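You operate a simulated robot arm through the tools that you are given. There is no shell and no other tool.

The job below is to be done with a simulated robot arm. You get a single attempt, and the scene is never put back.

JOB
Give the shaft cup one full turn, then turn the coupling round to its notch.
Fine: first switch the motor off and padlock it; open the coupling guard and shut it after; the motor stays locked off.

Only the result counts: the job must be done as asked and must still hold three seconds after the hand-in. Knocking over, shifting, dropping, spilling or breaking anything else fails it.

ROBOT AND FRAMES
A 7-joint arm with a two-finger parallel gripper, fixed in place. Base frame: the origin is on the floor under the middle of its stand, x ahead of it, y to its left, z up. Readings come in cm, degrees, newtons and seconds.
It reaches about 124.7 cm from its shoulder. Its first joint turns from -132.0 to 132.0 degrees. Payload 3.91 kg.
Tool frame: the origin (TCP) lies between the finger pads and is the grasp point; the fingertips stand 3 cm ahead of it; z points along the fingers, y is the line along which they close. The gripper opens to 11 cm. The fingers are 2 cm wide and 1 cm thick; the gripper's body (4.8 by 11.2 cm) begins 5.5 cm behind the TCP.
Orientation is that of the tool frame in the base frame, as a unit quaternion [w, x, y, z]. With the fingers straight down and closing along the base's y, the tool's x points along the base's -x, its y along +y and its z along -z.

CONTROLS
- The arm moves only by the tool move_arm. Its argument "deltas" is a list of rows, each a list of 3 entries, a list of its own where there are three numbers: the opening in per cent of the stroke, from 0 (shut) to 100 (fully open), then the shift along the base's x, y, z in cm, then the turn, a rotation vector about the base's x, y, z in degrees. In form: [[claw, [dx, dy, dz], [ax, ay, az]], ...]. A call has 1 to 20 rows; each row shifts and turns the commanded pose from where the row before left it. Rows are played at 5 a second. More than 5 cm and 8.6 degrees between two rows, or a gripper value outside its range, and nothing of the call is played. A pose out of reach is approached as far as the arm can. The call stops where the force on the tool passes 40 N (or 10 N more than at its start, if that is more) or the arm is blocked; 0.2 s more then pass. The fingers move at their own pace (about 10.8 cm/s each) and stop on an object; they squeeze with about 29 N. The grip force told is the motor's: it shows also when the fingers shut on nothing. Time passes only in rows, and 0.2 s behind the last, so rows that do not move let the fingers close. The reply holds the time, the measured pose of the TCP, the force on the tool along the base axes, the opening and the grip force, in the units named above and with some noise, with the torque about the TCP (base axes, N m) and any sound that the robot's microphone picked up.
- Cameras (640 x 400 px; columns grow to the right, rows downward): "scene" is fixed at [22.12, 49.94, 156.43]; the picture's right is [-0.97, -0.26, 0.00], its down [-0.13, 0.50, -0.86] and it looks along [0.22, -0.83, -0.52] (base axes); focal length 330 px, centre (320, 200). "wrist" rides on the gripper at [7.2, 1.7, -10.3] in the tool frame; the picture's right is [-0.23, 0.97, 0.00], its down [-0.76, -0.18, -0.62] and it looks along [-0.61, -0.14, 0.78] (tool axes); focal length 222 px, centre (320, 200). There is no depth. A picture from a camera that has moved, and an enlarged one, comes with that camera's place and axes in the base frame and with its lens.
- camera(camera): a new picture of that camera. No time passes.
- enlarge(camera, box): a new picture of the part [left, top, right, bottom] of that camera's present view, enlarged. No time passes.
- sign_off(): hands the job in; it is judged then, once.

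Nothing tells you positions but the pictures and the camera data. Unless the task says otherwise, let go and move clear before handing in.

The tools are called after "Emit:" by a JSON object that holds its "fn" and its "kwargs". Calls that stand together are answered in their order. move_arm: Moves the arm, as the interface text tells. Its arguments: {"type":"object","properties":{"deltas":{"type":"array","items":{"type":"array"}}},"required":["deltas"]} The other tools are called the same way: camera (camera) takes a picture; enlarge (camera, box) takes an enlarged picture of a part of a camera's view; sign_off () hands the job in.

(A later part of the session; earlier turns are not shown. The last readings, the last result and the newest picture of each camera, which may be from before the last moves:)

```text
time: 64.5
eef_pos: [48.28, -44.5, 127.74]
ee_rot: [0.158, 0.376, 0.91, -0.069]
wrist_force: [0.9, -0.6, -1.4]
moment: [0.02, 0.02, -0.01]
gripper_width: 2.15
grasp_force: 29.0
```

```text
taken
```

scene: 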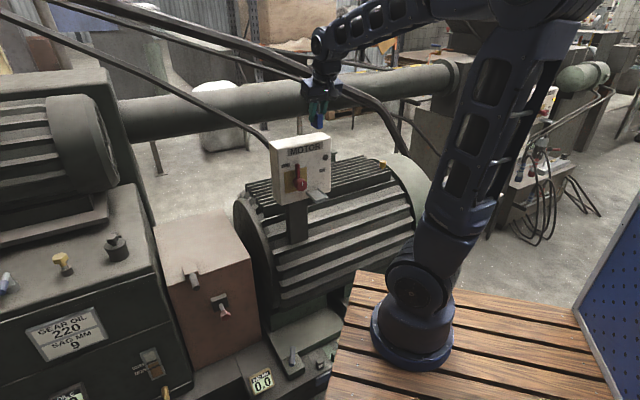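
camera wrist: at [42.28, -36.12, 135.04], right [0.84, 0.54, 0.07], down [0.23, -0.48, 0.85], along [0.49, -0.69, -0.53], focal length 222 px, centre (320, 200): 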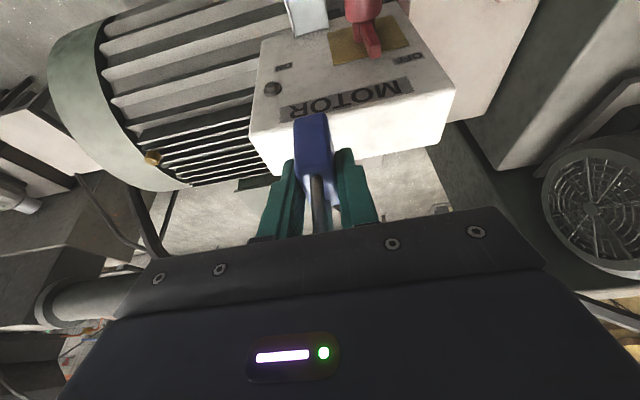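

Lowering with the tilted hand to ~3.5 cm above the seat.

Emit:
{"fn": "move_arm", "kwargs": {"deltas": [[0, [-0.1, -0.1, -4], [0, 0, 0]], [0, [0, 0, -4], [0, 0, 0]], [0, [0, 0, -4], [0, 0, 0]], [0, [0, 0, -4], [0, 0, 0]], [0, [0, 0, -4], [0, 0, 0]]]}}

Emit:
{"fn": "camera", "kwargs": {"camera": "wrist"}}

Emit:
{"fn": "enlarge", "kwargs": {"camera": "scene", "box": [270, 120, 350, 210]}}

```text
time: 65.7
eef_pos: [47.97, -44.73, 107.75]
ee_rot: [0.159, 0.377, 0.91, -0.067]
wrist_force: [-0.3, -0.6, -1.0]
moment: [-0.01, -0.01, -0.02]
gripper_width: 2.17
grasp_force: 29.3
```

```text
taken
camera wrist: at [42.1, -36.38, 115.02], right [0.84, 0.54, 0.07], down [0.23, -0.48, 0.85], along [0.49, -0.69, -0.53], focal length 222 px, centre (320, 200)
```

wrist: 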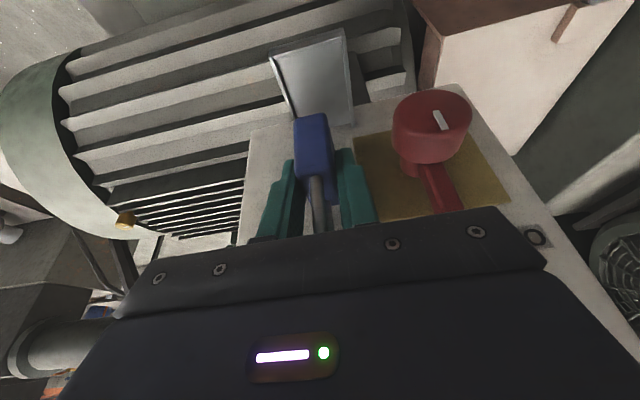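

```text
4.44 times, centred on (310, 165) of scene
camera zoom: at [22.12, 49.94, 156.43], right [-0.97, -0.26, 0.0], down [-0.13, 0.5, -0.86], along [0.22, -0.83, -0.52], focal length 1467 px, centre (364, 356)
```

zoom: 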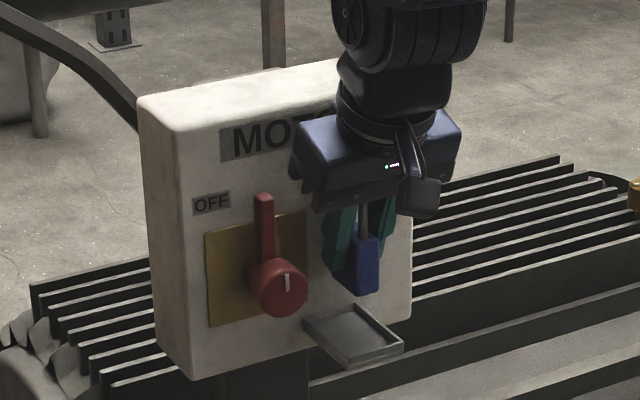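

Past the box top without contact. I'll shift slightly to centre over the tray and lower further in small steps.

Emit:
{"fn": "move_arm", "kwargs": {"deltas": [[0, [0.57, 0, 0], [0, 0, 0]], [0, [0, 0, -1.2], [0, 0, 0]], [0, [0, 0, -1.2], [0, 0, 0]]]}}

Emit:
{"fn": "camera", "kwargs": {"camera": "wrist"}}

Emit:
{"fn": "enlarge", "kwargs": {"camera": "scene", "box": [290, 160, 345, 210]}}

```text
time: 66.5
eef_pos: [48.63, -44.81, 105.41]
ee_rot: [0.159, 0.377, 0.91, -0.068]
wrist_force: [0.4, -0.7, -1.0]
moment: [-0.02, 0.0, -0.01]
gripper_width: 2.14
grasp_force: 29.5
```

```text
taken
camera wrist: at [42.73, -36.39, 112.66], right [0.84, 0.54, 0.07], down [0.23, -0.48, 0.85], along [0.49, -0.69, -0.53], focal length 222 px, centre (320, 200)
```

wrist: 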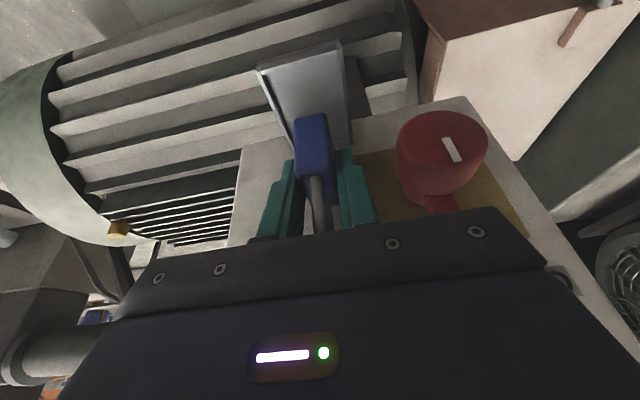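

```text
8.00 times, centred on (318, 185) of scene
camera zoom: at [22.12, 49.94, 156.43], right [-0.97, -0.26, 0.0], down [-0.13, 0.5, -0.86], along [0.22, -0.83, -0.52], focal length 2641 px, centre (340, 320)
```

zoom: 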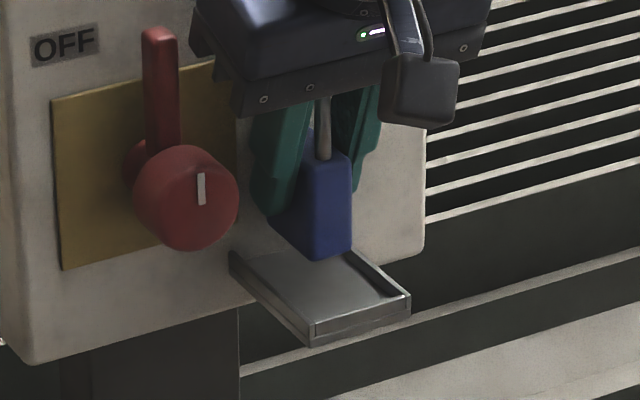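

Well centred over the tray. Lowering until contact.

Emit:
{"fn": "move_arm", "kwargs": {"deltas": [[0, [0, 0, -0.5], [0, 0, 0]], [0, [0, 0, -0.4], [0, 0, 0]], [0, [0, 0, -0.3], [0, 0, 0]]]}}

```text
time: 67.3
eef_pos: [48.69, -44.7, 104.19]
ee_rot: [0.159, 0.377, 0.91, -0.068]
wrist_force: [-0.6, 0.1, -0.8]
moment: [0.03, -0.01, 0.02]
gripper_width: 2.15
grasp_force: 29.0
```

Emit:
{"fn": "move_arm", "kwargs": {"deltas": [[0, [0, 0, -0.25], [0, 0, 0]], [0, [0, 0, -0.2], [0, 0, 0]]]}}

Emit:
{"fn": "enlarge", "kwargs": {"camera": "scene", "box": [290, 160, 345, 210]}}

```text
time: 67.9
eef_pos: [48.59, -44.84, 103.82]
ee_rot: [0.159, 0.378, 0.91, -0.068]
wrist_force: [-0.9, 0.0, -0.6]
moment: [0.02, 0.03, 0.0]
gripper_width: 2.17
grasp_force: 29.0
```

```text
8.00 times, centred on (318, 185) of scene
camera zoom: at [22.12, 49.94, 156.43], right [-0.97, -0.26, 0.0], down [-0.13, 0.5, -0.86], along [0.22, -0.83, -0.52], focal length 2641 px, centre (340, 320)
```

zoom: 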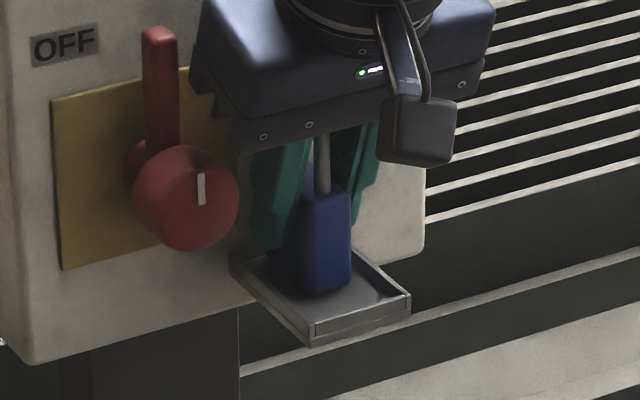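

Emit:
{"fn": "move_arm", "kwargs": {"deltas": [[0, [0, 0, -0.2], [0, 0, 0]], [0, [0, 0, -0.15], [0, 0, 0]]]}}

```text
time: 68.5
eef_pos: [48.6, -44.69, 103.58]
ee_rot: [0.161, 0.377, 0.91, -0.068]
wrist_force: [0.1, 2.5, 24.0]
moment: [0.04, -0.12, -0.01]
gripper_width: 2.17
grasp_force: 28.6
```

Seated on the tray floor. Easing up slightly and releasing.

Emit:
{"fn": "move_arm", "kwargs": {"deltas": [[0, [0, 0, 0.1], [0, 0, 0]], [25, [0, 0, 0], [0, 0, 0]], [38, [0, 0, 0], [0, 0, 0]], [38, [0, 0, 0], [0, 0, 0]]]}}

Emit:
{"fn": "camera", "kwargs": {"camera": "wrist"}}

Emit:
{"fn": "enlarge", "kwargs": {"camera": "scene", "box": [290, 160, 345, 210]}}

```text
time: 69.5
eef_pos: [48.68, -44.71, 103.58]
ee_rot: [0.159, 0.377, 0.91, -0.068]
wrist_force: [-0.4, -0.4, 0.1]
moment: [0.0, -0.02, 0.06]
gripper_width: 4.17
grasp_force: 0.1
```

```text
taken
camera wrist: at [42.75, -36.36, 110.78], right [0.84, 0.54, 0.07], down [0.23, -0.48, 0.85], along [0.49, -0.69, -0.53], focal length 222 px, centre (320, 200)
```

wrist: 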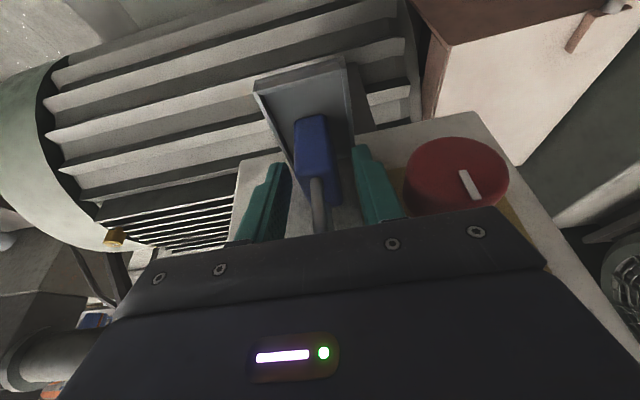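

```text
8.00 times, centred on (318, 185) of scene
camera zoom: at [22.12, 49.94, 156.43], right [-0.97, -0.26, 0.0], down [-0.13, 0.5, -0.86], along [0.22, -0.83, -0.52], focal length 2641 px, centre (340, 320)
```

zoom: 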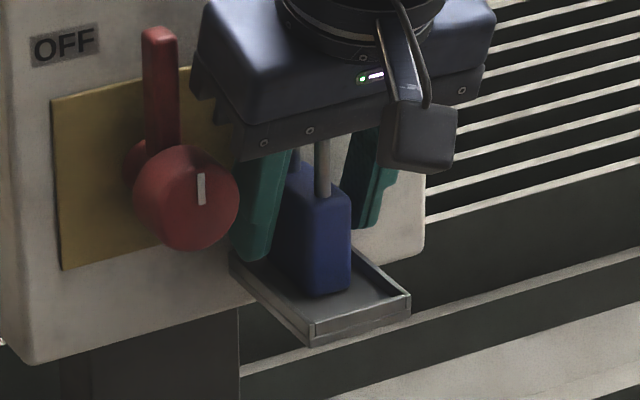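

The padlock stands in the tray. Withdrawing along the finger direction.

Emit:
{"fn": "move_arm", "kwargs": {"deltas": [[38, [-0.3, 0.3, 1.2], [0, 0, 0]], [38, [-0.6, 0.6, 2.35], [0, 0, 0]], [38, [-0.6, 0.6, 2.35], [0, 0, 0]], [38, [-0.6, 0.6, 2.35], [0, 0, 0]], [38, [-0.6, 0.6, 3.5], [0, 0, 0]], [38, [0, 0, 4.5], [0, 0, 0]], [38, [0, 0, 4.5], [0, 0, 0]], [38, [0, 0, 4.5], [0, 0, 0]]]}}

Emit:
{"fn": "camera", "kwargs": {"camera": "wrist"}}

Emit:
{"fn": "enlarge", "kwargs": {"camera": "scene", "box": [270, 120, 350, 210]}}

```text
time: 71.3
eef_pos: [45.77, -42.06, 128.76]
ee_rot: [0.159, 0.377, 0.91, -0.067]
wrist_force: [-0.3, 0.1, 0.0]
moment: [0.01, 0.03, -0.02]
gripper_width: 4.2
grasp_force: 0.1
```

```text
taken
camera wrist: at [39.95, -33.67, 136.02], right [0.84, 0.54, 0.07], down [0.23, -0.48, 0.85], along [0.49, -0.69, -0.53], focal length 222 px, centre (320, 200)
```

wrist: 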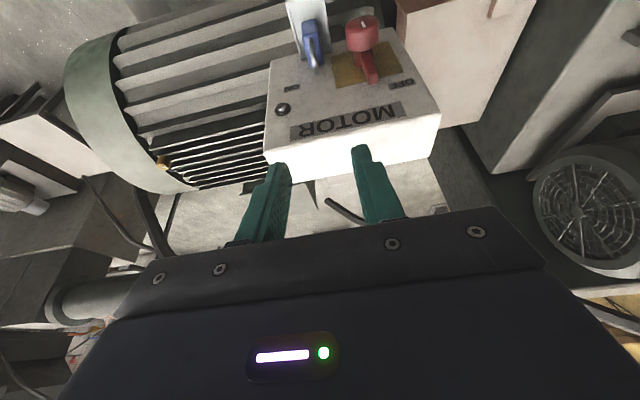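

```text
4.44 times, centred on (310, 165) of scene
camera zoom: at [22.12, 49.94, 156.43], right [-0.97, -0.26, 0.0], down [-0.13, 0.5, -0.86], along [0.22, -0.83, -0.52], focal length 1467 px, centre (364, 356)
```

zoom: 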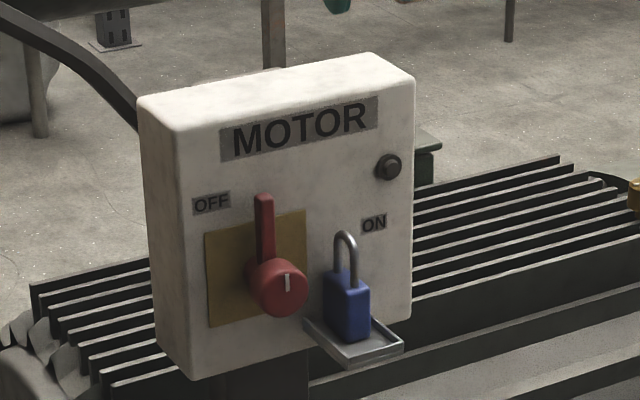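

The padlock stands in its tray in the lever's return path: motor locked off. Next I'll go over the motor to the shaft-end grease cup for a close look.

Emit:
{"fn": "move_arm", "kwargs": {"deltas": [[60, [1.83, -4.13, 0], [4.714, 4.714, 0]], [60, [1.83, -4.13, 0], [4.714, 4.714, 0]], [60, [1.83, -4.13, 0], [4.714, 4.714, 0]], [60, [1.83, -4.13, 0], [0, 0, 0]], [60, [1.83, -4.13, 0], [0, 0, 0]], [60, [1.83, -4.13, 0], [0, 0, 0]], [60, [1.83, -4.13, 0], [0, 0, 0]], [60, [0, 0, -5], [0, 0, 0]], [60, [0, 0, -5], [0, 0, 0]], [60, [0, 0, -4], [0, 0, 0]]]}}

Emit:
{"fn": "camera", "kwargs": {"camera": "wrist"}}

Emit:
{"fn": "camera", "kwargs": {"camera": "scene"}}

```text
time: 73.5
eef_pos: [58.93, -71.14, 114.76]
ee_rot: [-0.001, 0.383, 0.924, -0.002]
wrist_force: [-0.3, 0.4, 0.6]
moment: [-0.02, -0.04, -0.01]
gripper_width: 6.59
grasp_force: 0.1
```

```text
taken
camera wrist: at [55.19, -64.89, 125.1], right [0.85, 0.53, 0.0], down [0.42, -0.66, 0.62], along [0.33, -0.53, -0.78], focal length 222 px, centre (320, 200)
```

wrist: 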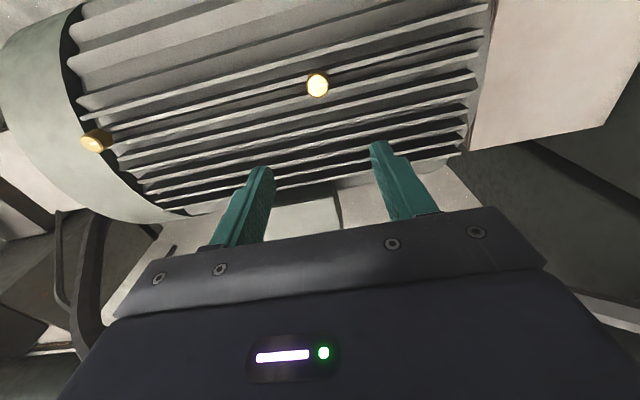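

```text
taken
```

scene: 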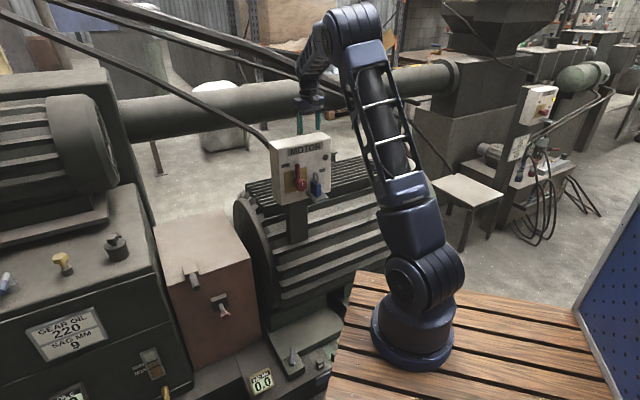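

Before turning anything I'll zoom on this cup for labels, and compare with the other one.

Emit:
{"fn": "enlarge", "kwargs": {"camera": "wrist", "box": [270, 50, 370, 120]}}

Emit:
{"fn": "enlarge", "kwargs": {"camera": "wrist", "box": [40, 90, 160, 190]}}

Emit:
{"fn": "enlarge", "kwargs": {"camera": "wrist", "box": [320, 0, 640, 200]}}

```text
5.71 times, centred on (320, 85) of wrist
camera zoom: at [55.19, -64.89, 125.1], right [0.85, 0.53, 0.0], down [0.42, -0.66, 0.62], along [0.33, -0.53, -0.78], focal length 1269 px, centre (320, 857)
```

zoom: 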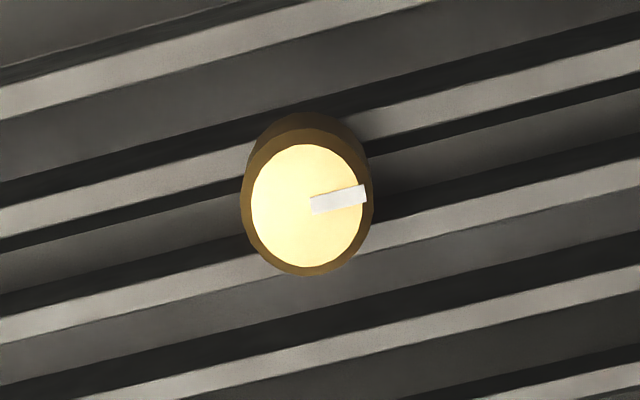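

```text
4.00 times, centred on (100, 140) of wrist
camera zoom: at [55.19, -64.89, 125.1], right [0.85, 0.53, 0.0], down [0.42, -0.66, 0.62], along [0.33, -0.53, -0.78], focal length 888 px, centre (1200, 440)
```

zoom: 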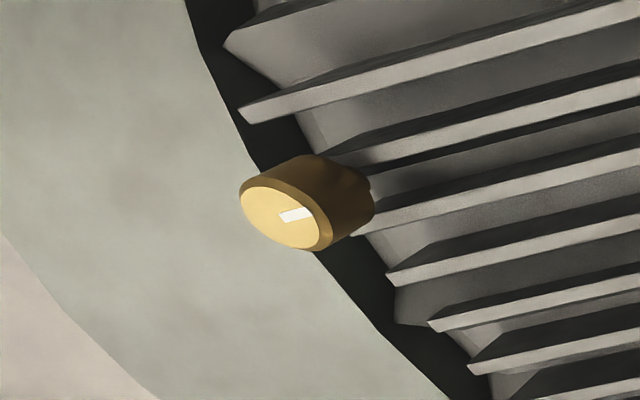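

```text
2.00 times, centred on (480, 100) of wrist
camera zoom: at [55.19, -64.89, 125.1], right [0.85, 0.53, 0.0], down [0.42, -0.66, 0.62], along [0.33, -0.53, -0.78], focal length 444 px, centre (0, 400)
```

zoom: 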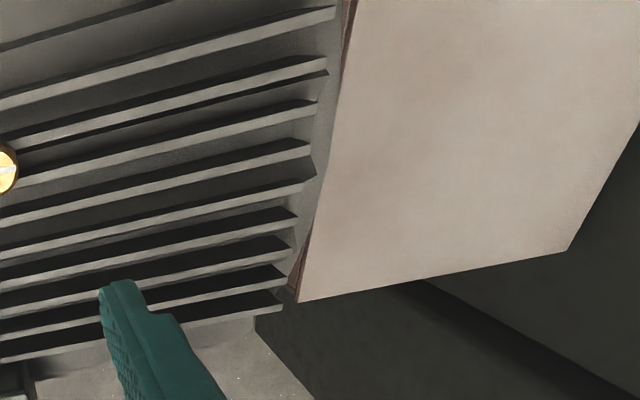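

The cups are alike (fan-end cup and shaft-end cup, marks pointing along +axis). Before turning one, I'll open the guard to be sure no other cup is on the shaft inside; first a close look at the latch.

Emit:
{"fn": "move_arm", "kwargs": {"deltas": [[60, [0, 0, 5], [0, 0, 0]], [60, [0, 0, 5], [0, 0, 0]], [60, [1.33, 4.4, 0], [0, 0, 0]], [60, [1.33, 4.4, 0], [0, 0, 0]], [60, [1.33, 4.4, 0], [0, 0, 0]], [60, [1.33, 4.4, 0], [0, 0, 0]], [60, [1.33, 4.4, 0], [0, 0, 0]], [60, [1.33, 4.4, 0], [0, 0, 0]], [60, [1.33, 4.4, 0], [0, 0, 0]], [60, [1.33, 4.4, 0], [0, 0, 0]], [60, [1.33, 4.4, 0], [0, 0, 0]], [60, [1.33, 4.4, 0], [0, 0, 0]], [60, [1.33, 4.4, 0], [0, 0, 0]], [60, [1.33, 4.4, 0], [0, 0, 0]], [60, [0, 0, -5], [0, 0, 0]], [60, [0, 0, -5], [0, 0, 0]], [60, [0, 0, -5], [0, 0, 0]], [60, [0, 0, -5], [0, 0, 0]], [60, [0, 0, -5], [0, 0, 0]]]}}

Emit:
{"fn": "camera", "kwargs": {"camera": "wrist"}}

Emit:
{"fn": "camera", "kwargs": {"camera": "scene"}}

```text
time: 77.5
eef_pos: [74.77, -18.18, 99.79]
ee_rot: [0.0, 0.383, 0.924, -0.002]
wrist_force: [-0.2, -1.3, -0.1]
moment: [0.01, -0.01, 0.02]
gripper_width: 6.57
grasp_force: 0.1
```

```text
taken
camera wrist: at [71.12, -11.91, 110.1], right [0.85, 0.53, 0.0], down [0.41, -0.66, 0.62], along [0.33, -0.53, -0.78], focal length 222 px, centre (320, 200)
```

wrist: 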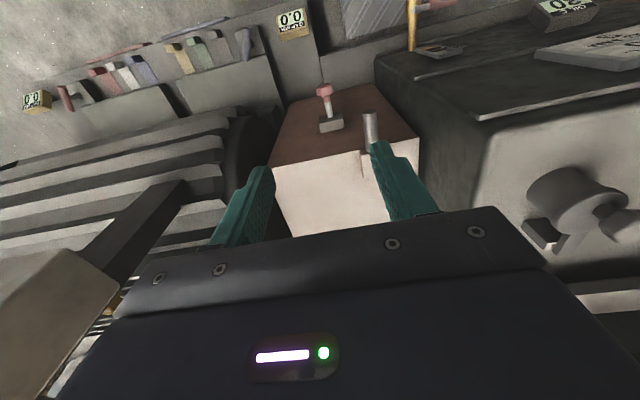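

```text
taken
```

scene: 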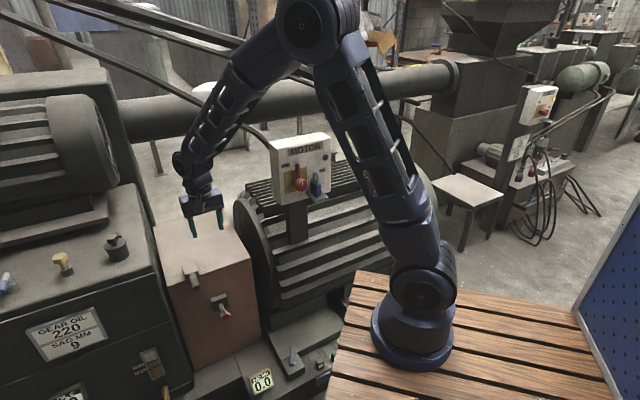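

Emit:
{"fn": "move_arm", "kwargs": {"deltas": [[60, [-0.94, 0.94, -3.7], [-5.3, -5.3, 0]], [60, [-0.94, 0.94, -3.7], [-5.3, -5.3, 0]], [60, [-0.94, 0.94, -3.7], [-5.3, -5.3, 0]], [60, [-0.94, 0.94, -3.7], [-5.3, -5.3, 0]], [60, [-0.94, 0.94, -3.7], [-5.3, -5.3, 0]], [60, [-0.94, 0.94, -3.7], [-5.3, -5.3, 0]]]}}

Emit:
{"fn": "camera", "kwargs": {"camera": "wrist"}}

Emit:
{"fn": "enlarge", "kwargs": {"camera": "scene", "box": [150, 230, 270, 340]}}

```text
time: 78.9
eef_pos: [69.31, -12.4, 77.7]
ee_rot: [0.354, 0.354, 0.853, -0.148]
wrist_force: [0.4, -0.5, 0.7]
moment: [0.03, 0.01, 0.04]
gripper_width: 6.59
grasp_force: 0.1
```

```text
taken
camera wrist: at [61.81, -2.53, 79.86], right [0.8, 0.57, 0.16], down [-0.06, -0.19, 0.98], along [0.59, -0.8, -0.12], focal length 222 px, centre (320, 200)
```

wrist: 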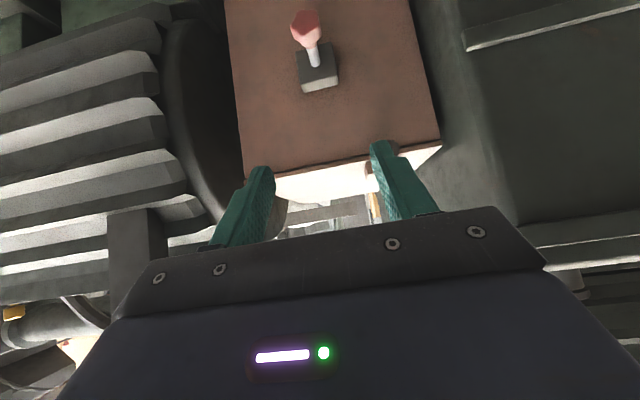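

```text
3.64 times, centred on (210, 285) of scene
camera zoom: at [22.12, 49.94, 156.43], right [-0.97, -0.26, 0.0], down [-0.13, 0.5, -0.86], along [0.22, -0.83, -0.52], focal length 1200 px, centre (720, -109)
```

zoom: 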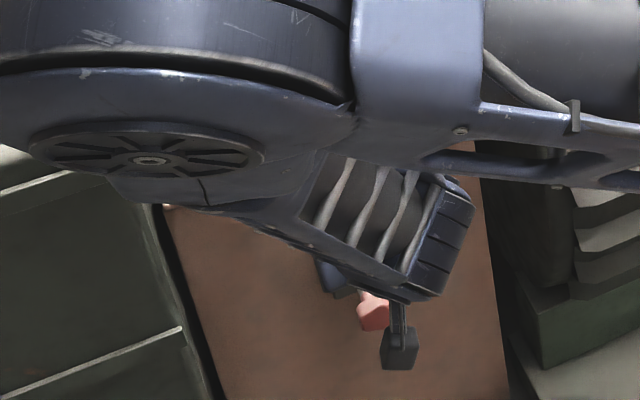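

Emit:
{"fn": "enlarge", "kwargs": {"camera": "wrist", "box": [270, 0, 370, 100]}}

Emit:
{"fn": "enlarge", "kwargs": {"camera": "wrist", "box": [220, 0, 460, 230]}}

```text
4.00 times, centred on (320, 50) of wrist
camera zoom: at [61.81, -2.53, 79.86], right [0.8, 0.57, 0.16], down [-0.06, -0.19, 0.98], along [0.59, -0.8, -0.12], focal length 888 px, centre (320, 800)
```

zoom: 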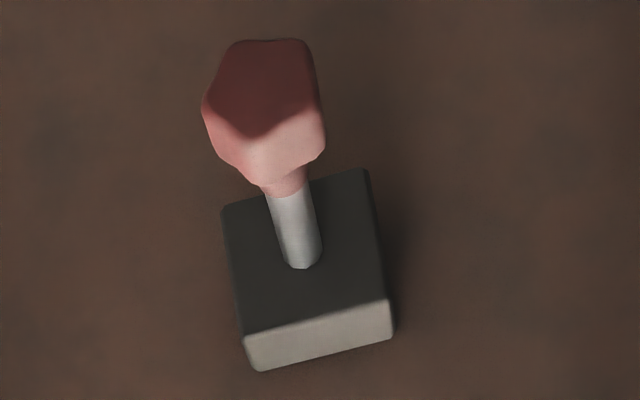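

```text
1.74 times, centred on (340, 115) of wrist
camera zoom: at [61.81, -2.53, 79.86], right [0.8, 0.57, 0.16], down [-0.06, -0.19, 0.98], along [0.59, -0.8, -0.12], focal length 386 px, centre (285, 348)
```

zoom: 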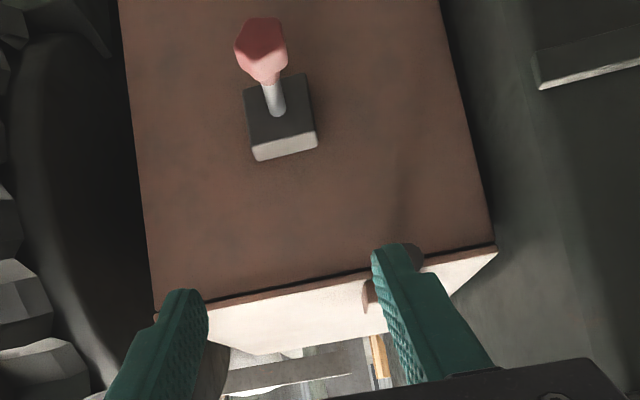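

The red latch knob sits on a rod straight out from a block at the guard front (knob near A=40, N=-70, z=55.4). I'll come in front of it with the hand nearly horizontal.

Emit:
{"fn": "move_arm", "kwargs": {"deltas": [[60, [0.6, -0.6, -4.1], [-4.243, -4.243, 0]], [60, [0.6, -0.6, -4.1], [-4.243, -4.243, 0]], [60, [0.6, -0.6, -4.1], [-4.243, -4.243, 0]], [60, [0.6, -0.6, -4.1], [-4.243, -4.243, 0]], [60, [0.6, -0.6, -4.1], [-4.243, -4.243, 0]]]}}

Emit:
{"fn": "camera", "kwargs": {"camera": "wrist"}}

Emit:
{"fn": "camera", "kwargs": {"camera": "scene"}}

```text
time: 80.1
eef_pos: [72.2, -15.52, 56.89]
ee_rot: [0.562, 0.304, 0.733, -0.234]
wrist_force: [0.3, 0.5, -1.0]
moment: [-0.03, 0.02, 0.02]
gripper_width: 6.59
grasp_force: 0.1
```

```text
taken
camera wrist: at [65.12, -6.08, 52.72], right [0.73, 0.64, 0.22], down [-0.41, 0.16, 0.9], along [0.54, -0.75, 0.38], focal length 222 px, centre (320, 200)
```

wrist: 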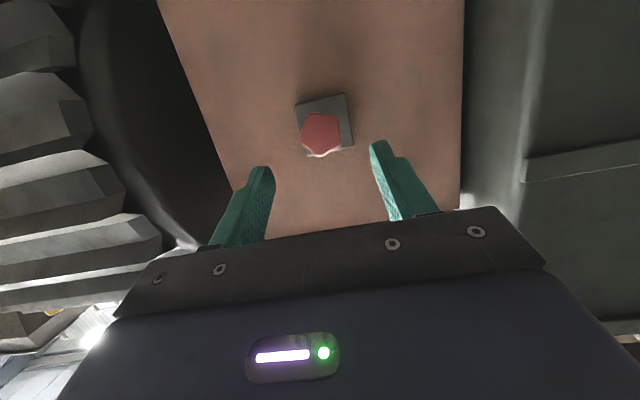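

```text
taken
```

scene: 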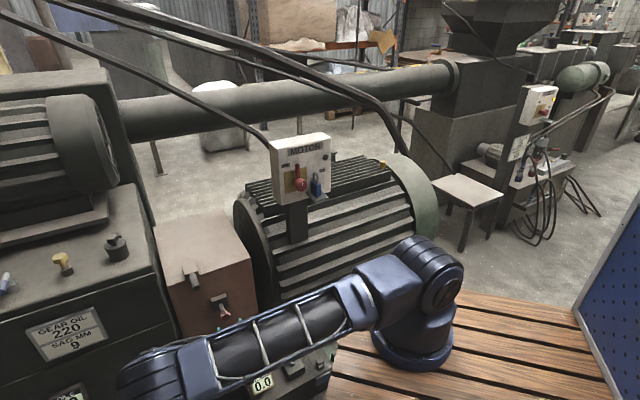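

Emit:
{"fn": "enlarge", "kwargs": {"camera": "wrist", "box": [270, 70, 380, 180]}}

Emit:
{"fn": "enlarge", "kwargs": {"camera": "scene", "box": [180, 220, 260, 330]}}

```text
3.64 times, centred on (325, 125) of wrist
camera zoom: at [65.12, -6.08, 52.72], right [0.73, 0.64, 0.22], down [-0.41, 0.16, 0.9], along [0.54, -0.75, 0.38], focal length 808 px, centre (302, 473)
```

zoom: 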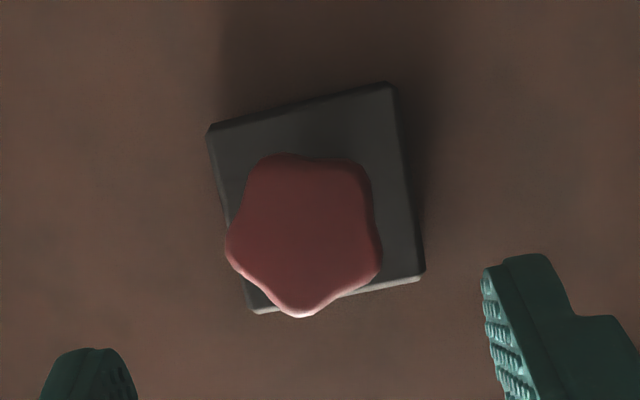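

```text
3.64 times, centred on (220, 275) of scene
camera zoom: at [22.12, 49.94, 156.43], right [-0.97, -0.26, 0.0], down [-0.13, 0.5, -0.86], along [0.22, -0.83, -0.52], focal length 1200 px, centre (684, -73)
```

zoom: 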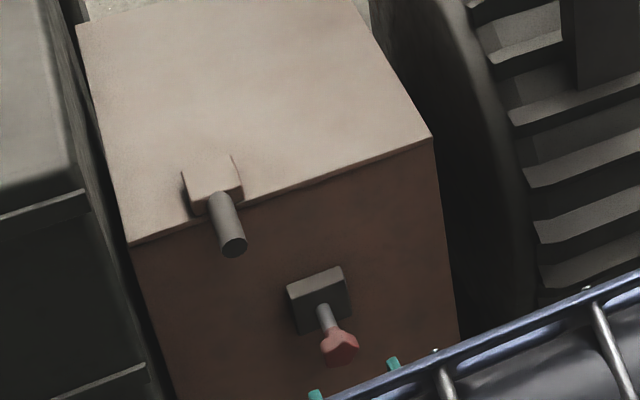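

The latch is a five-lobed star knob on a rod. I'll move in around it, grip, and first test how it moves (gentle pull).

Emit:
{"fn": "move_arm", "kwargs": {"deltas": [[60, [2.11, -2.11, -0.63], [0, 0, 0]], [60, [2.11, -2.11, -0.63], [0, 0, 0]], [60, [2.11, -2.11, -0.63], [0, 0, 0]]]}}

Emit:
{"fn": "camera", "kwargs": {"camera": "wrist"}}

```text
time: 80.9
eef_pos: [78.39, -21.94, 55.36]
ee_rot: [0.561, 0.304, 0.734, -0.233]
wrist_force: [0.0, 0.5, -0.2]
moment: [-0.02, -0.03, 0.02]
gripper_width: 6.57
grasp_force: 0.0
```

```text
taken
camera wrist: at [71.5, -12.37, 50.95], right [0.73, 0.64, 0.22], down [-0.41, 0.16, 0.9], along [0.54, -0.75, 0.38], focal length 222 px, centre (320, 200)
```

wrist: 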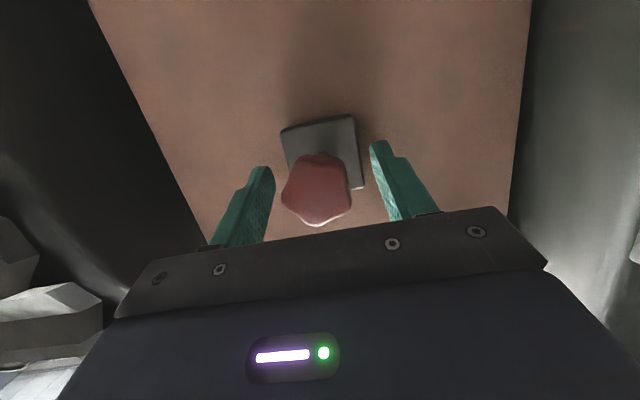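

The knob is centred between the fingers. Closing on it.

Emit:
{"fn": "move_arm", "kwargs": {"deltas": [[0, [0, 0, 0], [0, 0, 0]], [0, [0, 0, 0], [0, 0, 0]], [0, [0, 0, 0], [0, 0, 0]]]}}

Emit:
{"fn": "camera", "kwargs": {"camera": "wrist"}}

```text
time: 81.7
eef_pos: [78.44, -21.98, 55.26]
ee_rot: [0.56, 0.306, 0.734, -0.234]
wrist_force: [2.4, -1.4, -1.9]
moment: [-0.06, -0.05, 0.13]
gripper_width: 3.49
grasp_force: 44.8
```

```text
taken
camera wrist: at [71.49, -12.4, 50.96], right [0.73, 0.64, 0.22], down [-0.41, 0.16, 0.9], along [0.54, -0.75, 0.38], focal length 222 px, centre (320, 200)
```

wrist: 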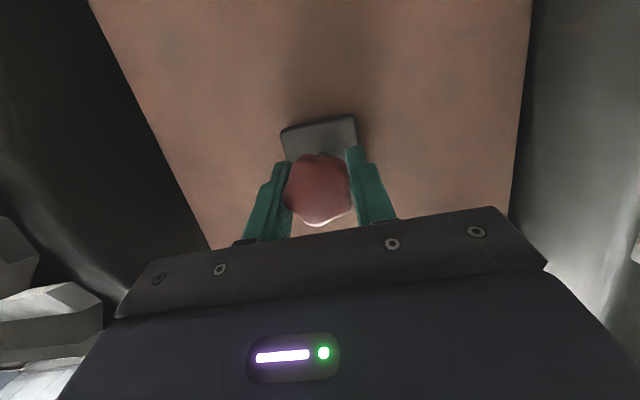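

Emit:
{"fn": "move_arm", "kwargs": {"deltas": [[0, [-0.25, 0.25, 0], [0, 0, 0]], [0, [-0.25, 0.25, 0], [0, 0, 0]]]}}

```text
time: 82.2
eef_pos: [78.35, -21.68, 55.43]
ee_rot: [0.562, 0.305, 0.732, -0.234]
wrist_force: [12.9, -10.6, -9.9]
moment: [0.16, 0.1, 0.25]
gripper_width: 3.52
grasp_force: 44.7
stopped in row 2: the force on the tool passed its limit at 46 N (the readings are from after the stop); the commanded pose is now the measured one
```

Pulling is resisted, so the star knob probably turns. I'll release, level the hand (exactly along the knob's axis), and regrip.

Emit:
{"fn": "move_arm", "kwargs": {"deltas": [[0, [0.15, -0.15, 0], [0, 0, 0]], [60, [0, 0, 0], [0, 0, 0]], [60, [0, 0, 0], [0, 0, 0]], [60, [0, 0, 0], [-5.3, -5.3, 0]], [60, [0, 0, -0.15], [-5.3, -5.3, 0]], [60, [0, 0, 0], [0, 0, 0]]]}}

Emit:
{"fn": "camera", "kwargs": {"camera": "wrist"}}

Emit:
{"fn": "camera", "kwargs": {"camera": "scene"}}

```text
time: 83.6
eef_pos: [78.37, -21.82, 55.18]
ee_rot: [0.654, 0.272, 0.652, -0.271]
wrist_force: [0.4, -0.3, -0.5]
moment: [0.04, 0.0, -0.01]
gripper_width: 6.61
grasp_force: 0.0
```

```text
taken
camera wrist: at [72.52, -13.41, 47.91], right [0.69, 0.69, 0.23], down [-0.57, 0.32, 0.76], along [0.45, -0.66, 0.61], focal length 222 px, centre (320, 200)
```

wrist: 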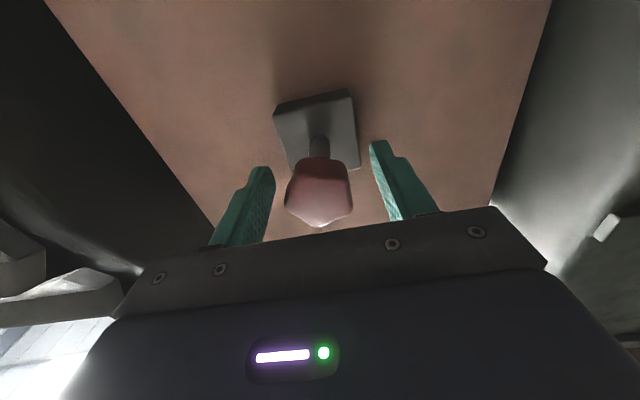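

```text
taken
```

scene: 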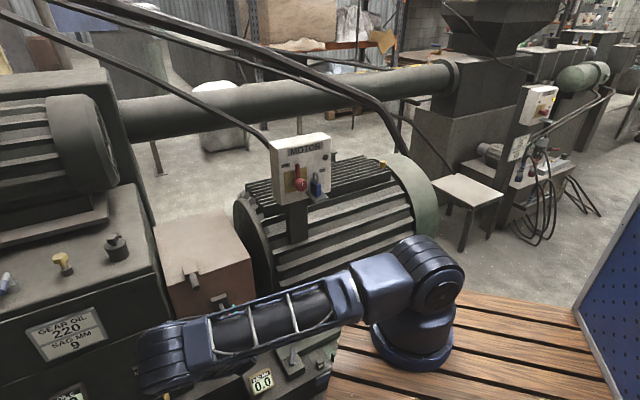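

Emit:
{"fn": "move_arm", "kwargs": {"deltas": [[0, [0, 0, 0], [0, 0, 0]], [0, [0, 0, 0], [0, 0, 0]], [0, [0, 0, 0], [0, 0, 0]]]}}

Emit:
{"fn": "move_arm", "kwargs": {"deltas": [[0, [0, 0, 0], [-5.3, 5.3, 0]], [0, [0, 0, 0], [-5.3, 5.3, 0]]]}}

Emit:
{"fn": "camera", "kwargs": {"camera": "wrist"}}

```text
time: 84.4
eef_pos: [78.37, -21.79, 55.22]
ee_rot: [0.653, 0.273, 0.652, -0.271]
wrist_force: [3.2, 2.8, -0.5]
moment: [-0.12, -0.14, 0.15]
gripper_width: 3.53
grasp_force: 45.2
```

```text
time: 85.0
eef_pos: [78.45, -21.82, 55.13]
ee_rot: [0.612, 0.184, 0.682, -0.355]
wrist_force: [3.7, 2.5, 1.1]
moment: [0.46, -0.47, 0.09]
gripper_width: 3.44
grasp_force: 44.6
```

```text
taken
camera wrist: at [71.18, -14.73, 47.74], right [0.71, 0.7, -0.03], down [-0.42, 0.46, 0.78], along [0.56, -0.54, 0.62], focal length 222 px, centre (320, 200)
```

wrist: 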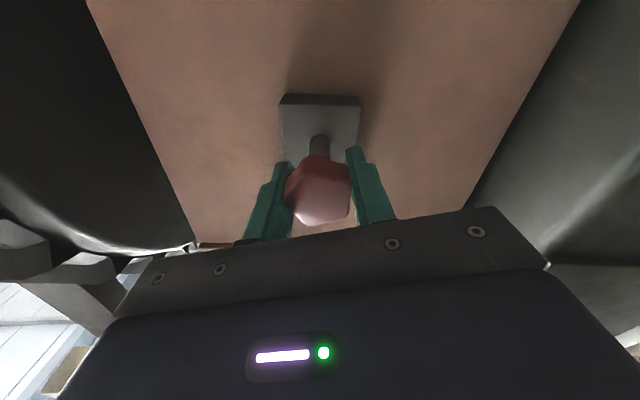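

Emit:
{"fn": "enlarge", "kwargs": {"camera": "wrist", "box": [260, 80, 380, 240]}}

Emit:
{"fn": "move_arm", "kwargs": {"deltas": [[0, [0, 0, 0], [-5.3, 5.3, 0]], [0, [0, 0, 0], [-5.3, 5.3, 0]]]}}

Emit:
{"fn": "enlarge", "kwargs": {"camera": "wrist", "box": [260, 80, 380, 240]}}

```text
2.50 times, centred on (320, 160) of wrist
camera zoom: at [71.18, -14.73, 47.74], right [0.71, 0.7, -0.03], down [-0.42, 0.46, 0.78], along [0.56, -0.54, 0.62], focal length 555 px, centre (320, 300)
```

zoom: 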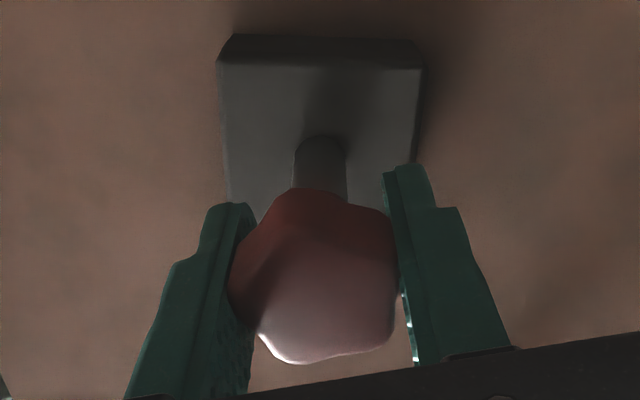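

```text
time: 85.6
eef_pos: [78.57, -21.77, 55.23]
ee_rot: [0.561, 0.093, 0.7, -0.431]
wrist_force: [7.2, 7.3, -1.0]
moment: [0.49, -0.46, 0.05]
gripper_width: 3.53
grasp_force: 44.9
```

```text
2.50 times, centred on (320, 160) of wrist
camera zoom: at [69.87, -16.06, 48.06], right [0.68, 0.67, -0.29], down [-0.28, 0.6, 0.75], along [0.68, -0.43, 0.6], focal length 555 px, centre (320, 300)
```

zoom: 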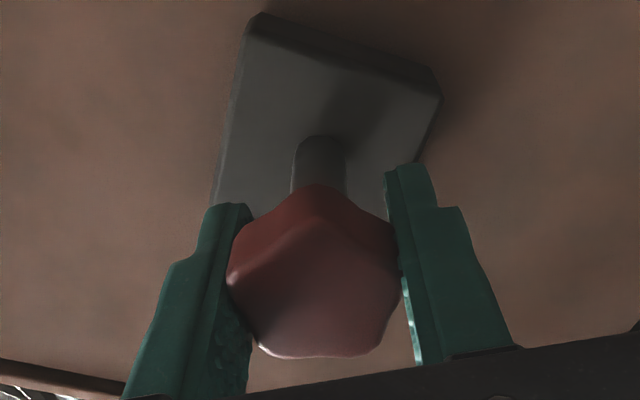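

Turning counter-clockwise just slips on the knob. I'll turn back and try clockwise, watching whether the lobes follow the fingers.

Emit:
{"fn": "move_arm", "kwargs": {"deltas": [[0, [0, 0, 0], [5.3, -5.3, 0]], [0, [0, 0, 0], [5.3, -5.3, 0]], [0, [0, 0, 0], [5.3, -5.3, 0]], [0, [0, 0, 0], [5.3, -5.3, 0]]]}}

Emit:
{"fn": "enlarge", "kwargs": {"camera": "wrist", "box": [260, 80, 380, 240]}}

Emit:
{"fn": "move_arm", "kwargs": {"deltas": [[0, [0, 0, 0], [5.3, -5.3, 0]], [0, [0, 0, 0], [5.3, -5.3, 0]]]}}

Emit:
{"fn": "enlarge", "kwargs": {"camera": "wrist", "box": [260, 80, 380, 240]}}

```text
time: 86.6
eef_pos: [78.38, -21.92, 55.1]
ee_rot: [0.653, 0.273, 0.653, -0.271]
wrist_force: [6.6, 6.8, -4.0]
moment: [-0.35, 0.43, 0.02]
gripper_width: 3.51
grasp_force: 45.4
```

```text
2.50 times, centred on (320, 160) of wrist
camera zoom: at [72.51, -13.38, 47.92], right [0.69, 0.69, 0.23], down [-0.57, 0.32, 0.76], along [0.45, -0.66, 0.61], focal length 555 px, centre (320, 300)
```

zoom: 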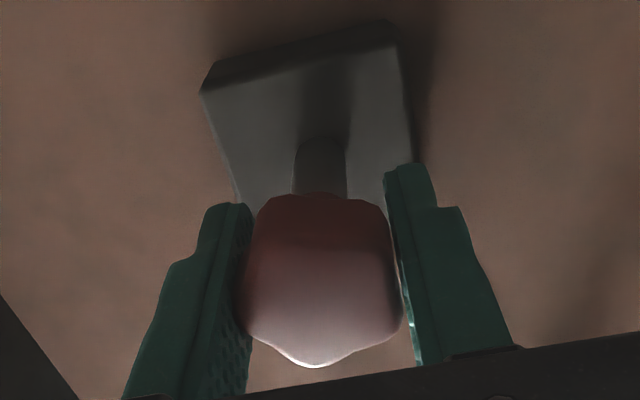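

```text
time: 87.2
eef_pos: [78.64, -21.81, 55.21]
ee_rot: [0.683, 0.355, 0.612, -0.184]
wrist_force: [3.5, 3.8, -0.2]
moment: [-0.5, 0.41, 0.13]
gripper_width: 3.42
grasp_force: 44.8
```

```text
2.50 times, centred on (320, 160) of wrist
camera zoom: at [73.78, -12.19, 48.71], right [0.63, 0.62, 0.47], down [-0.7, 0.18, 0.69], along [0.34, -0.76, 0.55], focal length 555 px, centre (320, 300)
```

zoom: 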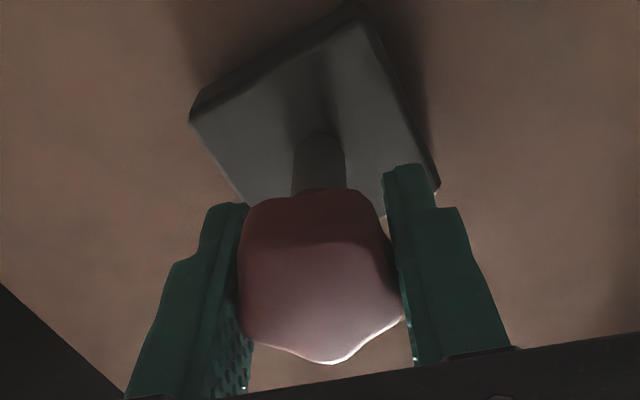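

The knob doesn't turn either way. I'll return to neutral and test a straight pull with the hand aligned to the rod.

Emit:
{"fn": "move_arm", "kwargs": {"deltas": [[0, [0, 0, 0], [-5.3, 5.3, 0]], [0, [0, 0, 0], [-5.3, 5.3, 0]], [0, [-0.07, 0.07, 0], [0, 0, 0]]]}}

Emit:
{"fn": "move_arm", "kwargs": {"deltas": [[0, [-0.14, 0.14, 0], [0, 0, 0]], [0, [-0.14, 0.14, 0], [0, 0, 0]]]}}

Emit:
{"fn": "enlarge", "kwargs": {"camera": "wrist", "box": [260, 80, 380, 240]}}

```text
time: 88.0
eef_pos: [78.46, -21.72, 55.42]
ee_rot: [0.653, 0.272, 0.652, -0.273]
wrist_force: [5.6, 4.0, 9.1]
moment: [0.14, 0.17, 0.06]
gripper_width: 3.51
grasp_force: 44.8
```

```text
time: 88.6
eef_pos: [78.36, -21.66, 55.25]
ee_rot: [0.653, 0.273, 0.651, -0.272]
wrist_force: [12.8, -8.6, -9.4]
moment: [-0.05, 0.06, 0.17]
gripper_width: 3.51
grasp_force: 44.8
stopped in row 2: the force on the tool passed its limit at 48 N (the readings are from after the stop); the commanded pose is now the measured one
```

```text
2.50 times, centred on (320, 160) of wrist
camera zoom: at [72.42, -13.28, 48.01], right [0.69, 0.69, 0.23], down [-0.57, 0.32, 0.76], along [0.45, -0.66, 0.61], focal length 555 px, centre (320, 300)
```

zoom: 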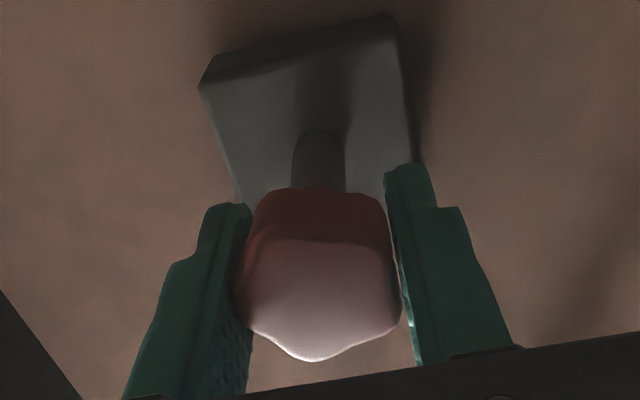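

The pull is firmly resisted too. I'll relax and test whether the rod swings instead (up/down or sideways) with small motions.

Emit:
{"fn": "move_arm", "kwargs": {"deltas": [[0, [0.1, -0.1, 0.1], [0, 0, 0]], [0, [0, 0, 0], [0, 0, 0]]]}}

Emit:
{"fn": "move_arm", "kwargs": {"deltas": [[0, [0, 0, 0.2], [0, 0, 0]], [0, [0, 0, 0.2], [0, 0, 0]], [0, [0, 0, 0.2], [0, 0, 0]]]}}

```text
time: 89.2
eef_pos: [78.27, -21.78, 55.25]
ee_rot: [0.653, 0.272, 0.653, -0.271]
wrist_force: [5.7, -5.1, -22.9]
moment: [0.0, -0.12, 0.29]
gripper_width: 3.51
grasp_force: 44.5
```

```text
time: 89.6
eef_pos: [78.35, -21.77, 55.4]
ee_rot: [0.652, 0.272, 0.654, -0.271]
wrist_force: [11.7, -7.1, -12.4]
moment: [0.1, 0.13, 0.24]
gripper_width: 3.5
grasp_force: 45.0
stopped in row 1: the force on the tool passed its limit at 44 N (the readings are from after the stop); the commanded pose is now the measured one
```

Emit:
{"fn": "move_arm", "kwargs": {"deltas": [[0, [0.05, -0.05, -0.2], [0, 0, 0]], [0, [0, 0, -0.2], [0, 0, 0]], [0, [0, 0, -0.2], [0, 0, 0]], [0, [0, 0, -0.2], [0, 0, 0]]]}}

```text
time: 90.6
eef_pos: [78.28, -21.71, 54.72]
ee_rot: [0.654, 0.272, 0.652, -0.271]
wrist_force: [4.8, -0.8, 36.1]
moment: [0.03, 0.04, 0.28]
gripper_width: 3.54
grasp_force: 45.0
```

Emit:
{"fn": "move_arm", "kwargs": {"deltas": [[0, [0, 0, 0.3], [0, 0, 0]], [0, [0.14, 0.14, 0], [0, 0, 0]], [0, [0.14, 0.14, 0], [0, 0, 0]]]}}

Emit:
{"fn": "move_arm", "kwargs": {"deltas": [[0, [-0.14, -0.14, 0], [0, 0, 0]], [0, [-0.14, -0.14, 0], [0, 0, 0]], [0, [-0.14, -0.14, 0], [0, 0, 0]], [0, [-0.14, -0.14, 0], [0, 0, 0]]]}}

```text
time: 91.4
eef_pos: [78.26, -21.63, 54.75]
ee_rot: [0.65, 0.273, 0.654, -0.273]
wrist_force: [-15.3, -26.7, -6.2]
moment: [0.49, 0.08, 0.64]
gripper_width: 3.52
grasp_force: 45.6
```

```text
time: 92.5
eef_pos: [78.21, -21.71, 54.8]
ee_rot: [0.653, 0.272, 0.654, -0.268]
wrist_force: [11.2, -6.1, -12.2]
moment: [0.1, 0.13, 0.34]
gripper_width: 3.5
grasp_force: 44.8
stopped in row 4: the force on the tool passed its limit at 43 N (the readings are from after the stop); the commanded pose is now the measured one
```

Emit:
{"fn": "move_arm", "kwargs": {"deltas": [[0, [0.2, -0.2, 0.2], [0, 0, 0]], [0, [0.2, -0.2, 0], [0, 0, 0]], [0, [0.2, -0.2, 0], [0, 0, 0]]]}}

Emit:
{"fn": "enlarge", "kwargs": {"camera": "wrist", "box": [260, 80, 380, 240]}}

```text
time: 93.3
eef_pos: [78.74, -22.17, 54.86]
ee_rot: [0.652, 0.272, 0.655, -0.269]
wrist_force: [0.2, 0.9, -36.7]
moment: [-0.03, 0.02, 0.0]
gripper_width: 3.52
grasp_force: 45.7
```

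```text
2.50 times, centred on (320, 160) of wrist
camera zoom: at [72.85, -13.78, 47.66], right [0.69, 0.69, 0.23], down [-0.56, 0.31, 0.76], along [0.45, -0.66, 0.6], focal length 555 px, centre (320, 300)
```

zoom: 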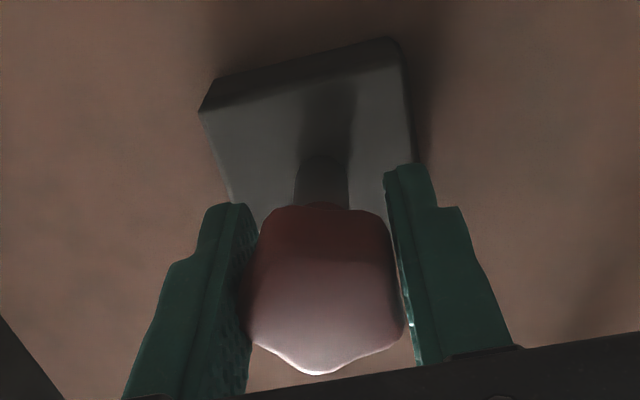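

Every direction is firmly held within my force limit, so this knob may not be what releases the guard. I'll let go, back off, and inspect the guard's handle bar, edges and hinge side.

Emit:
{"fn": "move_arm", "kwargs": {"deltas": [[60, [0, 0, 0.1], [0, 0, 0]], [60, [0, 0, 0], [0, 0, 0]], [60, [0, 0, 0], [0, 0, 0]], [60, [-2.5, 2.5, 0], [0, 0, 0]], [60, [-2.5, 2.5, 0], [0, 0, 0]], [60, [-2.5, 2.5, 1], [0, 0, 0]], [60, [-1.5, 1.5, 3], [0, 0, 0]], [60, [0, 0, 4], [0, 0, 0]]]}}

Emit:
{"fn": "camera", "kwargs": {"camera": "wrist"}}

Emit:
{"fn": "enlarge", "kwargs": {"camera": "scene", "box": [140, 200, 270, 330]}}

```text
time: 95.1
eef_pos: [69.82, -13.54, 63.2]
ee_rot: [0.653, 0.272, 0.654, -0.269]
wrist_force: [0.5, 0.3, -0.7]
moment: [-0.03, -0.01, 0.04]
gripper_width: 6.59
grasp_force: 0.0
```

```text
taken
camera wrist: at [63.83, -5.2, 55.88], right [0.69, 0.69, 0.23], down [-0.57, 0.31, 0.76], along [0.45, -0.66, 0.6], focal length 222 px, centre (320, 200)
```

wrist: 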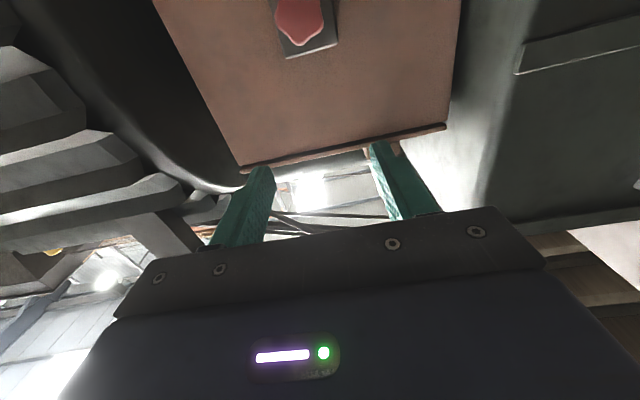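

```text
3.08 times, centred on (205, 265) of scene
camera zoom: at [22.12, 49.94, 156.43], right [-0.97, -0.26, 0.0], down [-0.13, 0.5, -0.86], along [0.22, -0.83, -0.52], focal length 1016 px, centre (674, 0)
```

zoom: 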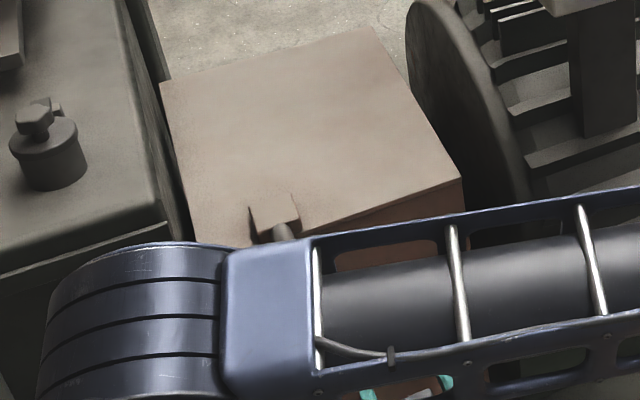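

I'll go up, turn the hand vertical, and look at the handle bar from above.

Emit:
{"fn": "move_arm", "kwargs": {"deltas": [[60, [0.48, 0.48, 3], [5.8, 5.8, 0]], [60, [0.48, 0.48, 3], [5.8, 5.8, 0]], [60, [0.48, 0.48, 3], [5.8, 5.8, 0]], [60, [0.48, 0.48, 2.5], [5.8, 5.8, 0]], [60, [0.48, 0.48, 2.5], [5.8, 5.8, 0]], [60, [0.48, 0.48, 2.5], [5.8, 5.8, 0]], [60, [0.48, 0.48, 2.5], [5.8, 5.8, 0]], [60, [0.48, 0.48, 2.5], [5.8, 5.8, 0]], [60, [0.48, 0.48, 2], [5.8, 5.8, 0]], [60, [0.48, 0.48, 2], [5.8, 5.8, 0]], [60, [0.48, 0.48, 2], [5.6, 5.6, 0]], [60, [3, -3, 0], [0, 0, 0]], [60, [3, -3, 0], [0, 0, 0]], [60, [3, -3, 0], [0, 0, 0]]]}}

Emit:
{"fn": "camera", "kwargs": {"camera": "wrist"}}

Emit:
{"fn": "camera", "kwargs": {"camera": "scene"}}

```text
time: 98.1
eef_pos: [84.01, -17.02, 90.69]
ee_rot: [0.0, 0.385, 0.923, 0.001]
wrist_force: [0.2, 0.2, 0.6]
moment: [-0.05, 0.01, -0.01]
gripper_width: 6.59
grasp_force: 0.1
```

```text
taken
camera wrist: at [80.3, -10.82, 100.94], right [0.85, 0.53, 0.0], down [0.41, -0.67, 0.62], along [0.33, -0.53, -0.78], focal length 222 px, centre (320, 200)
```

wrist: 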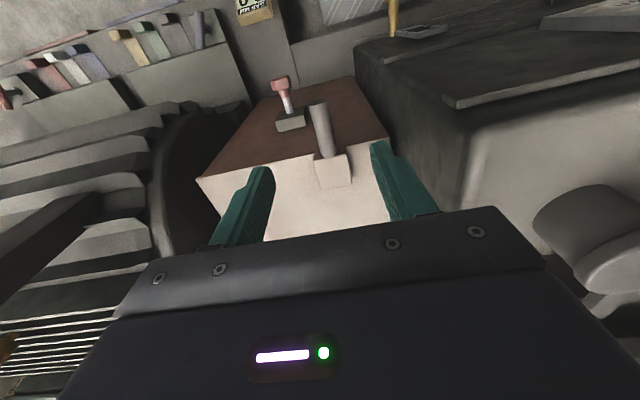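

```text
taken
```

scene: 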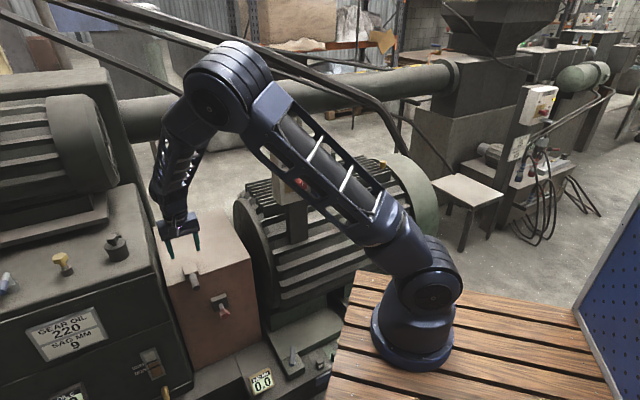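

Emit:
{"fn": "enlarge", "kwargs": {"camera": "wrist", "box": [250, 60, 400, 210]}}

Emit:
{"fn": "enlarge", "kwargs": {"camera": "scene", "box": [170, 250, 250, 330]}}

```text
2.67 times, centred on (325, 135) of wrist
camera zoom: at [80.3, -10.82, 100.94], right [0.85, 0.53, 0.0], down [0.41, -0.67, 0.62], along [0.33, -0.53, -0.78], focal length 592 px, centre (307, 373)
```

zoom: 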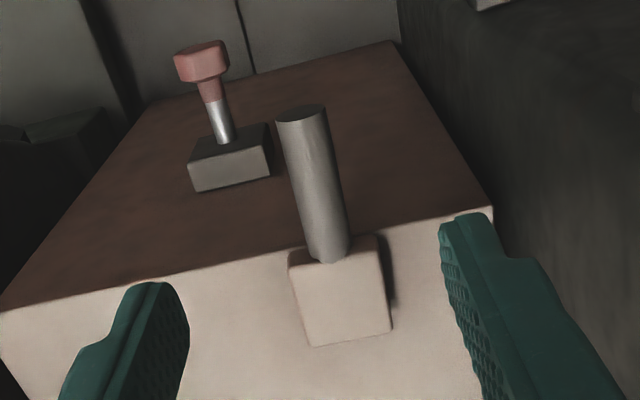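

```text
5.00 times, centred on (210, 290) of scene
camera zoom: at [22.12, 49.94, 156.43], right [-0.97, -0.26, 0.0], down [-0.13, 0.5, -0.86], along [0.22, -0.83, -0.52], focal length 1650 px, centre (870, -250)
```

zoom: 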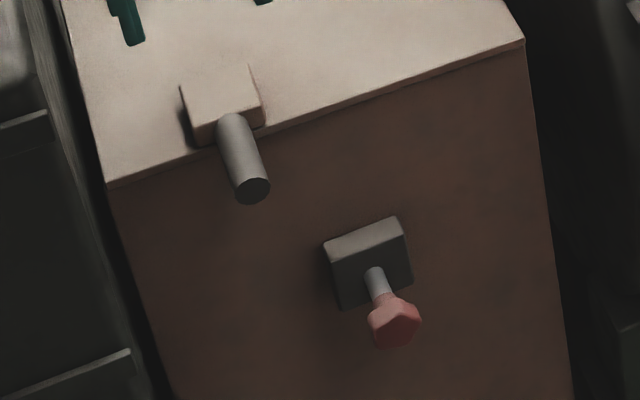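

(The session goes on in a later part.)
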